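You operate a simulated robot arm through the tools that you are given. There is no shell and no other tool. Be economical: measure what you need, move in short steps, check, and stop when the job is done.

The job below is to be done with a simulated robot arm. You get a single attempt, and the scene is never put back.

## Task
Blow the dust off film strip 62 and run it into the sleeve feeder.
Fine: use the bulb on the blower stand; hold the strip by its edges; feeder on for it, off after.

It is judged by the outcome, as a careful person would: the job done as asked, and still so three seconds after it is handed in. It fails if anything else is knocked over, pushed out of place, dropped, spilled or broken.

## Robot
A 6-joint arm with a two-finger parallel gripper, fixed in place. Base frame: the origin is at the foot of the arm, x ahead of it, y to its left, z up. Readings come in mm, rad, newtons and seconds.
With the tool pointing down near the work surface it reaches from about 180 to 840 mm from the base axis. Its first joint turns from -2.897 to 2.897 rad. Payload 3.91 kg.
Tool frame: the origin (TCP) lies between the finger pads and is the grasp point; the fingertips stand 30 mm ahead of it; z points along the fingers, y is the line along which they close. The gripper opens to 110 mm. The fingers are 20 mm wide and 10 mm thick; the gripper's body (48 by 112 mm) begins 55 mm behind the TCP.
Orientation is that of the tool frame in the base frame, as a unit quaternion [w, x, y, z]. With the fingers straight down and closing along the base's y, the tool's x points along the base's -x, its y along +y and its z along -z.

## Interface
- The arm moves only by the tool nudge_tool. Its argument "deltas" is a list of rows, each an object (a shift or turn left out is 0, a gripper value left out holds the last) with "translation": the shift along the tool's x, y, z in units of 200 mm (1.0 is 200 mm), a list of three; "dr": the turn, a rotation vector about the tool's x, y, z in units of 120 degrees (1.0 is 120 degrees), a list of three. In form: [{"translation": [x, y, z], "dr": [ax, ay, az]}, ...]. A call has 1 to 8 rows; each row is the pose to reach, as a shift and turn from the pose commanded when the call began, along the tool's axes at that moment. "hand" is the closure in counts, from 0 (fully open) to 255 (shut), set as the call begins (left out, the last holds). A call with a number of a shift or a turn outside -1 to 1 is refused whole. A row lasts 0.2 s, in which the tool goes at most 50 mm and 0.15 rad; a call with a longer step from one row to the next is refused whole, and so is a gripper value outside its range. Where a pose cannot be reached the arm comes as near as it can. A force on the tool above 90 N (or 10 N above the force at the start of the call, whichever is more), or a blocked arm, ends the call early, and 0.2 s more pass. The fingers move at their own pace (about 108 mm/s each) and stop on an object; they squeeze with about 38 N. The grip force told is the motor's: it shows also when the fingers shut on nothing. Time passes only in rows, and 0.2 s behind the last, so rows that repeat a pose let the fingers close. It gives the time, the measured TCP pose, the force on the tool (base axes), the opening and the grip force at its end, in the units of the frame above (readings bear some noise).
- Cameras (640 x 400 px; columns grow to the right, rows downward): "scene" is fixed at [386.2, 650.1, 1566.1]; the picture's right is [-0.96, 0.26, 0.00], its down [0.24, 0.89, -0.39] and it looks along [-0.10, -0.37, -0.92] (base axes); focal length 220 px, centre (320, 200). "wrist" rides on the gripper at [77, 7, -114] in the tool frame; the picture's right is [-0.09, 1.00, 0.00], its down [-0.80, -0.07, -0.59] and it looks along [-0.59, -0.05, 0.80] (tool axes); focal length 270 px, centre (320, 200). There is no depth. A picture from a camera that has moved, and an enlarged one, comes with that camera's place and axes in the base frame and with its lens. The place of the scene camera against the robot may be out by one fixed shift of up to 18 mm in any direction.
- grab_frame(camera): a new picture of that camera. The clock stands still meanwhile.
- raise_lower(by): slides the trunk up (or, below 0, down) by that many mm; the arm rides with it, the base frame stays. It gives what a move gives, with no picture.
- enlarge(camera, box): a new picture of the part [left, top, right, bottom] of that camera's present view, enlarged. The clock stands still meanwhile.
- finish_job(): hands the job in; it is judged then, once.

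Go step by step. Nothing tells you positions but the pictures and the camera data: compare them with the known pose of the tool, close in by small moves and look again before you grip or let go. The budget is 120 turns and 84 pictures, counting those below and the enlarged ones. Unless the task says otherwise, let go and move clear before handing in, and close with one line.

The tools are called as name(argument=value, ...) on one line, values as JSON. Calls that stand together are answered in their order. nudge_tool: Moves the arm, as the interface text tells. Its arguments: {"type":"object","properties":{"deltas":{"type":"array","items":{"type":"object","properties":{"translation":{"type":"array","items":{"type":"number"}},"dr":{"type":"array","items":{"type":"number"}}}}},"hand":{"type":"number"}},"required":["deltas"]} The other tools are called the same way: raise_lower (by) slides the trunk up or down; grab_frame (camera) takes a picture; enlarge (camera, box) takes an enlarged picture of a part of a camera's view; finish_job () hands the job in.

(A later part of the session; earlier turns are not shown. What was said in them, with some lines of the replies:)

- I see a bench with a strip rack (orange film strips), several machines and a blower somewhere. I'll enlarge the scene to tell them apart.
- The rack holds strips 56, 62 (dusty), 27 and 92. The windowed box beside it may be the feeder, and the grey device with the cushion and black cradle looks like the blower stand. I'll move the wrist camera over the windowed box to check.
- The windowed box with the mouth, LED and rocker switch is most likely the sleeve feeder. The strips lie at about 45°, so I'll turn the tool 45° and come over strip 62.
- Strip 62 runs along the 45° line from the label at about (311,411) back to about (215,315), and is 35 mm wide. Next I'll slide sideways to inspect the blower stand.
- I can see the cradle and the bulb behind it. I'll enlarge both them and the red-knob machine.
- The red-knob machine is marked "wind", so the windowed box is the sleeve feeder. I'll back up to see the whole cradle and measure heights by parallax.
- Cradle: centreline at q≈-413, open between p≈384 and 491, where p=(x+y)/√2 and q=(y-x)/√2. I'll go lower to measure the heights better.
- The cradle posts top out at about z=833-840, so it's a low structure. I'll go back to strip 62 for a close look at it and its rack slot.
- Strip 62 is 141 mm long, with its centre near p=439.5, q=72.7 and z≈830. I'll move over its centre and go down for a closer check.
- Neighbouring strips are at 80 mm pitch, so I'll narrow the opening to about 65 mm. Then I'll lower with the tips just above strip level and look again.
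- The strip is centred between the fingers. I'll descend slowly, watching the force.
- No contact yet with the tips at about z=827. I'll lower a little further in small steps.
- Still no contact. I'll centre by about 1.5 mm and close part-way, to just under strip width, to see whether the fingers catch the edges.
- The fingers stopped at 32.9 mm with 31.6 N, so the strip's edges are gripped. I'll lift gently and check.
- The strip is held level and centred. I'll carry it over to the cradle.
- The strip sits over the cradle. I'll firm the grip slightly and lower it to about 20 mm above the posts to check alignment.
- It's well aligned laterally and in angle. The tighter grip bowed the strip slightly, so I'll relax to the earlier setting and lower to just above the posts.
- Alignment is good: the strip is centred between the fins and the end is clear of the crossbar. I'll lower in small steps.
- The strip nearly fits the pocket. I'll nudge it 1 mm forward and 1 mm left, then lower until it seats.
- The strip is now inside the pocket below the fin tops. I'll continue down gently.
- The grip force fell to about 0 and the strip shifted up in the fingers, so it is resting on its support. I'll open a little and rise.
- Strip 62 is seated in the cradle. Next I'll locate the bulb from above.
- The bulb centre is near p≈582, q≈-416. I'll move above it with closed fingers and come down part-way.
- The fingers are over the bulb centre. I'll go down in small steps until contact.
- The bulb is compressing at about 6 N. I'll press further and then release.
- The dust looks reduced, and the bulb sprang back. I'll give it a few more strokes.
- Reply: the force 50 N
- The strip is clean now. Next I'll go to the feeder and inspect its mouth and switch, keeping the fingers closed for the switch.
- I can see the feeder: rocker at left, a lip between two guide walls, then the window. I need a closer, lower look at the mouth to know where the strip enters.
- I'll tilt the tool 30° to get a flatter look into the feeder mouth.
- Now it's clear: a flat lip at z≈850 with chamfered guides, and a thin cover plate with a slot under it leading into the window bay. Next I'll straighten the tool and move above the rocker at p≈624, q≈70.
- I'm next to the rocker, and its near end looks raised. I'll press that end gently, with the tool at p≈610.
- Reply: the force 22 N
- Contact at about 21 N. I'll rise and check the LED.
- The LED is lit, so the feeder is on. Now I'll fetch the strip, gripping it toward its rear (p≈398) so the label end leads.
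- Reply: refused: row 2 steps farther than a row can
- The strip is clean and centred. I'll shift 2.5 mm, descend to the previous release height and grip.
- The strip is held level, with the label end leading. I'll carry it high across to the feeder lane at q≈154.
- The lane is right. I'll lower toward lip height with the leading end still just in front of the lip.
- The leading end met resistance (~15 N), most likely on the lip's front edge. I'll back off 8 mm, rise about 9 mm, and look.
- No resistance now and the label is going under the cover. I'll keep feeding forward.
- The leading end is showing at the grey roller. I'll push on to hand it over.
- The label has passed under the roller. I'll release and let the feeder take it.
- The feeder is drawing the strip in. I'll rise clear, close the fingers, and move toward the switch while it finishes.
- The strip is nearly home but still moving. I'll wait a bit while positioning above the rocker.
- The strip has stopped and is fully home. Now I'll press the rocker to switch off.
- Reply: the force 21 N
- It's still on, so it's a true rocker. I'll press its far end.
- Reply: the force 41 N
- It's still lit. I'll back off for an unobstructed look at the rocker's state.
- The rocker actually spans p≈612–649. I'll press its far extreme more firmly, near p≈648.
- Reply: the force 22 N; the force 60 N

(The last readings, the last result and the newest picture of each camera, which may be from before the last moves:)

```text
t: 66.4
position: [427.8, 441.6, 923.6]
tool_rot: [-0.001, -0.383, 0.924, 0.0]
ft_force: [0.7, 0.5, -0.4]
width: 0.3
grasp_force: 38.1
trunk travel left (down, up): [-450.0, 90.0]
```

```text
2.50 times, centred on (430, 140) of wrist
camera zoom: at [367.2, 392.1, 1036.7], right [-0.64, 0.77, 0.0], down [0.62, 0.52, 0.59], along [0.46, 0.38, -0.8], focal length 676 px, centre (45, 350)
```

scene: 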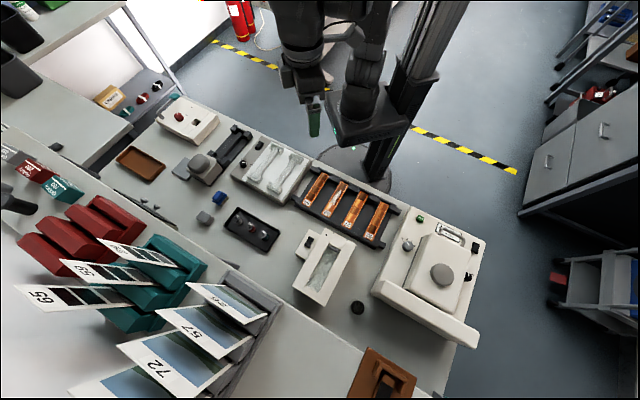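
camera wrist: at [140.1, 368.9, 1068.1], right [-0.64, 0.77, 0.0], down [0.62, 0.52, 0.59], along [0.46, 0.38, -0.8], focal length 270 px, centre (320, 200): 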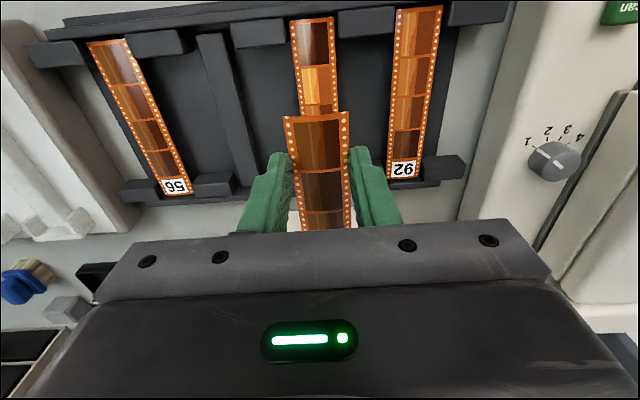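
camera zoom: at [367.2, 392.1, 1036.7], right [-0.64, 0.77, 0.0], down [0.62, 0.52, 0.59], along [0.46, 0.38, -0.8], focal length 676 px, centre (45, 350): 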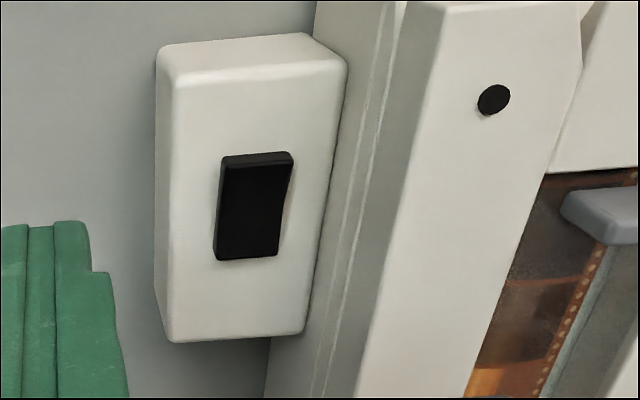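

The LED is off. I'll move clear and do a final check of the whole scene.

nudge_tool(deltas=[{"translation": [0.15, -0.1, -0.15]}, {"translation": [0.3, -0.2, -0.3]}, {"translation": [0.45, -0.3, -0.45]}, {"translation": [0.6, -0.4, -0.6]}])

grab_frame(camera="scene")

enlarge(camera="scene", box=[280, 205, 370, 300])

```text
t: 67.4
position: [399.2, 296.4, 1043.1]
tool_rot: [0.001, -0.383, 0.924, 0.001]
ft_force: [0.4, -0.2, -0.2]
width: 0.1
grasp_force: 37.7
trunk travel left (down, up): [-450.0, 90.0]
```

```text
5 pictures are left
```

scene: 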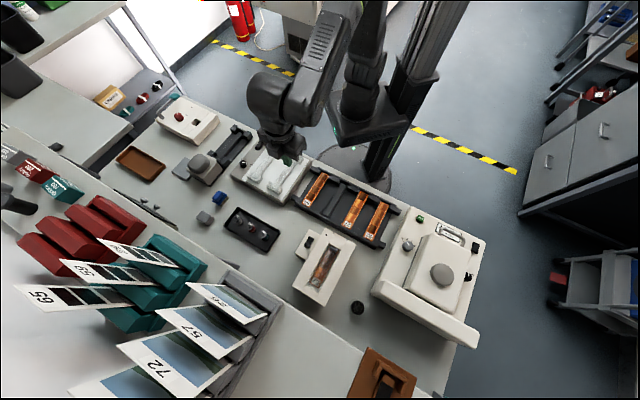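

```text
4.21 times, centred on (325, 252) of scene
camera zoom: at [386.2, 650.1, 1566.1], right [-0.96, 0.26, 0.0], down [0.24, 0.89, -0.39], along [-0.1, -0.37, -0.92], focal length 925 px, centre (299, -21)
```

zoom: 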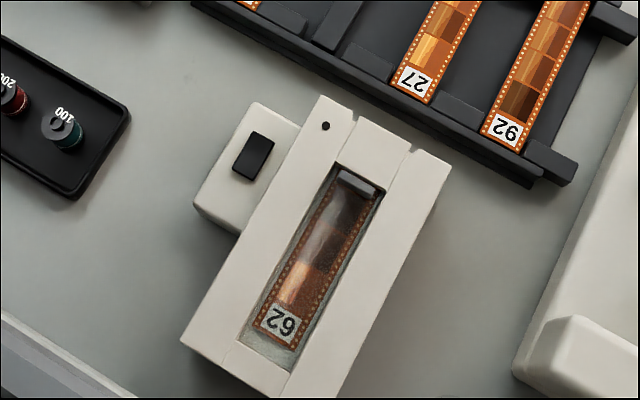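

Strip 62 is clean and in the sleeve, the feeder is off, and everything else is where it was. I'm handing in.

finish_job()

```text
The job is handed in.
```

Film strip 62 was blown clean with the stand's bulb, handled by its edges and run fully into the sleeve feeder, which was on for the feed and is now off.
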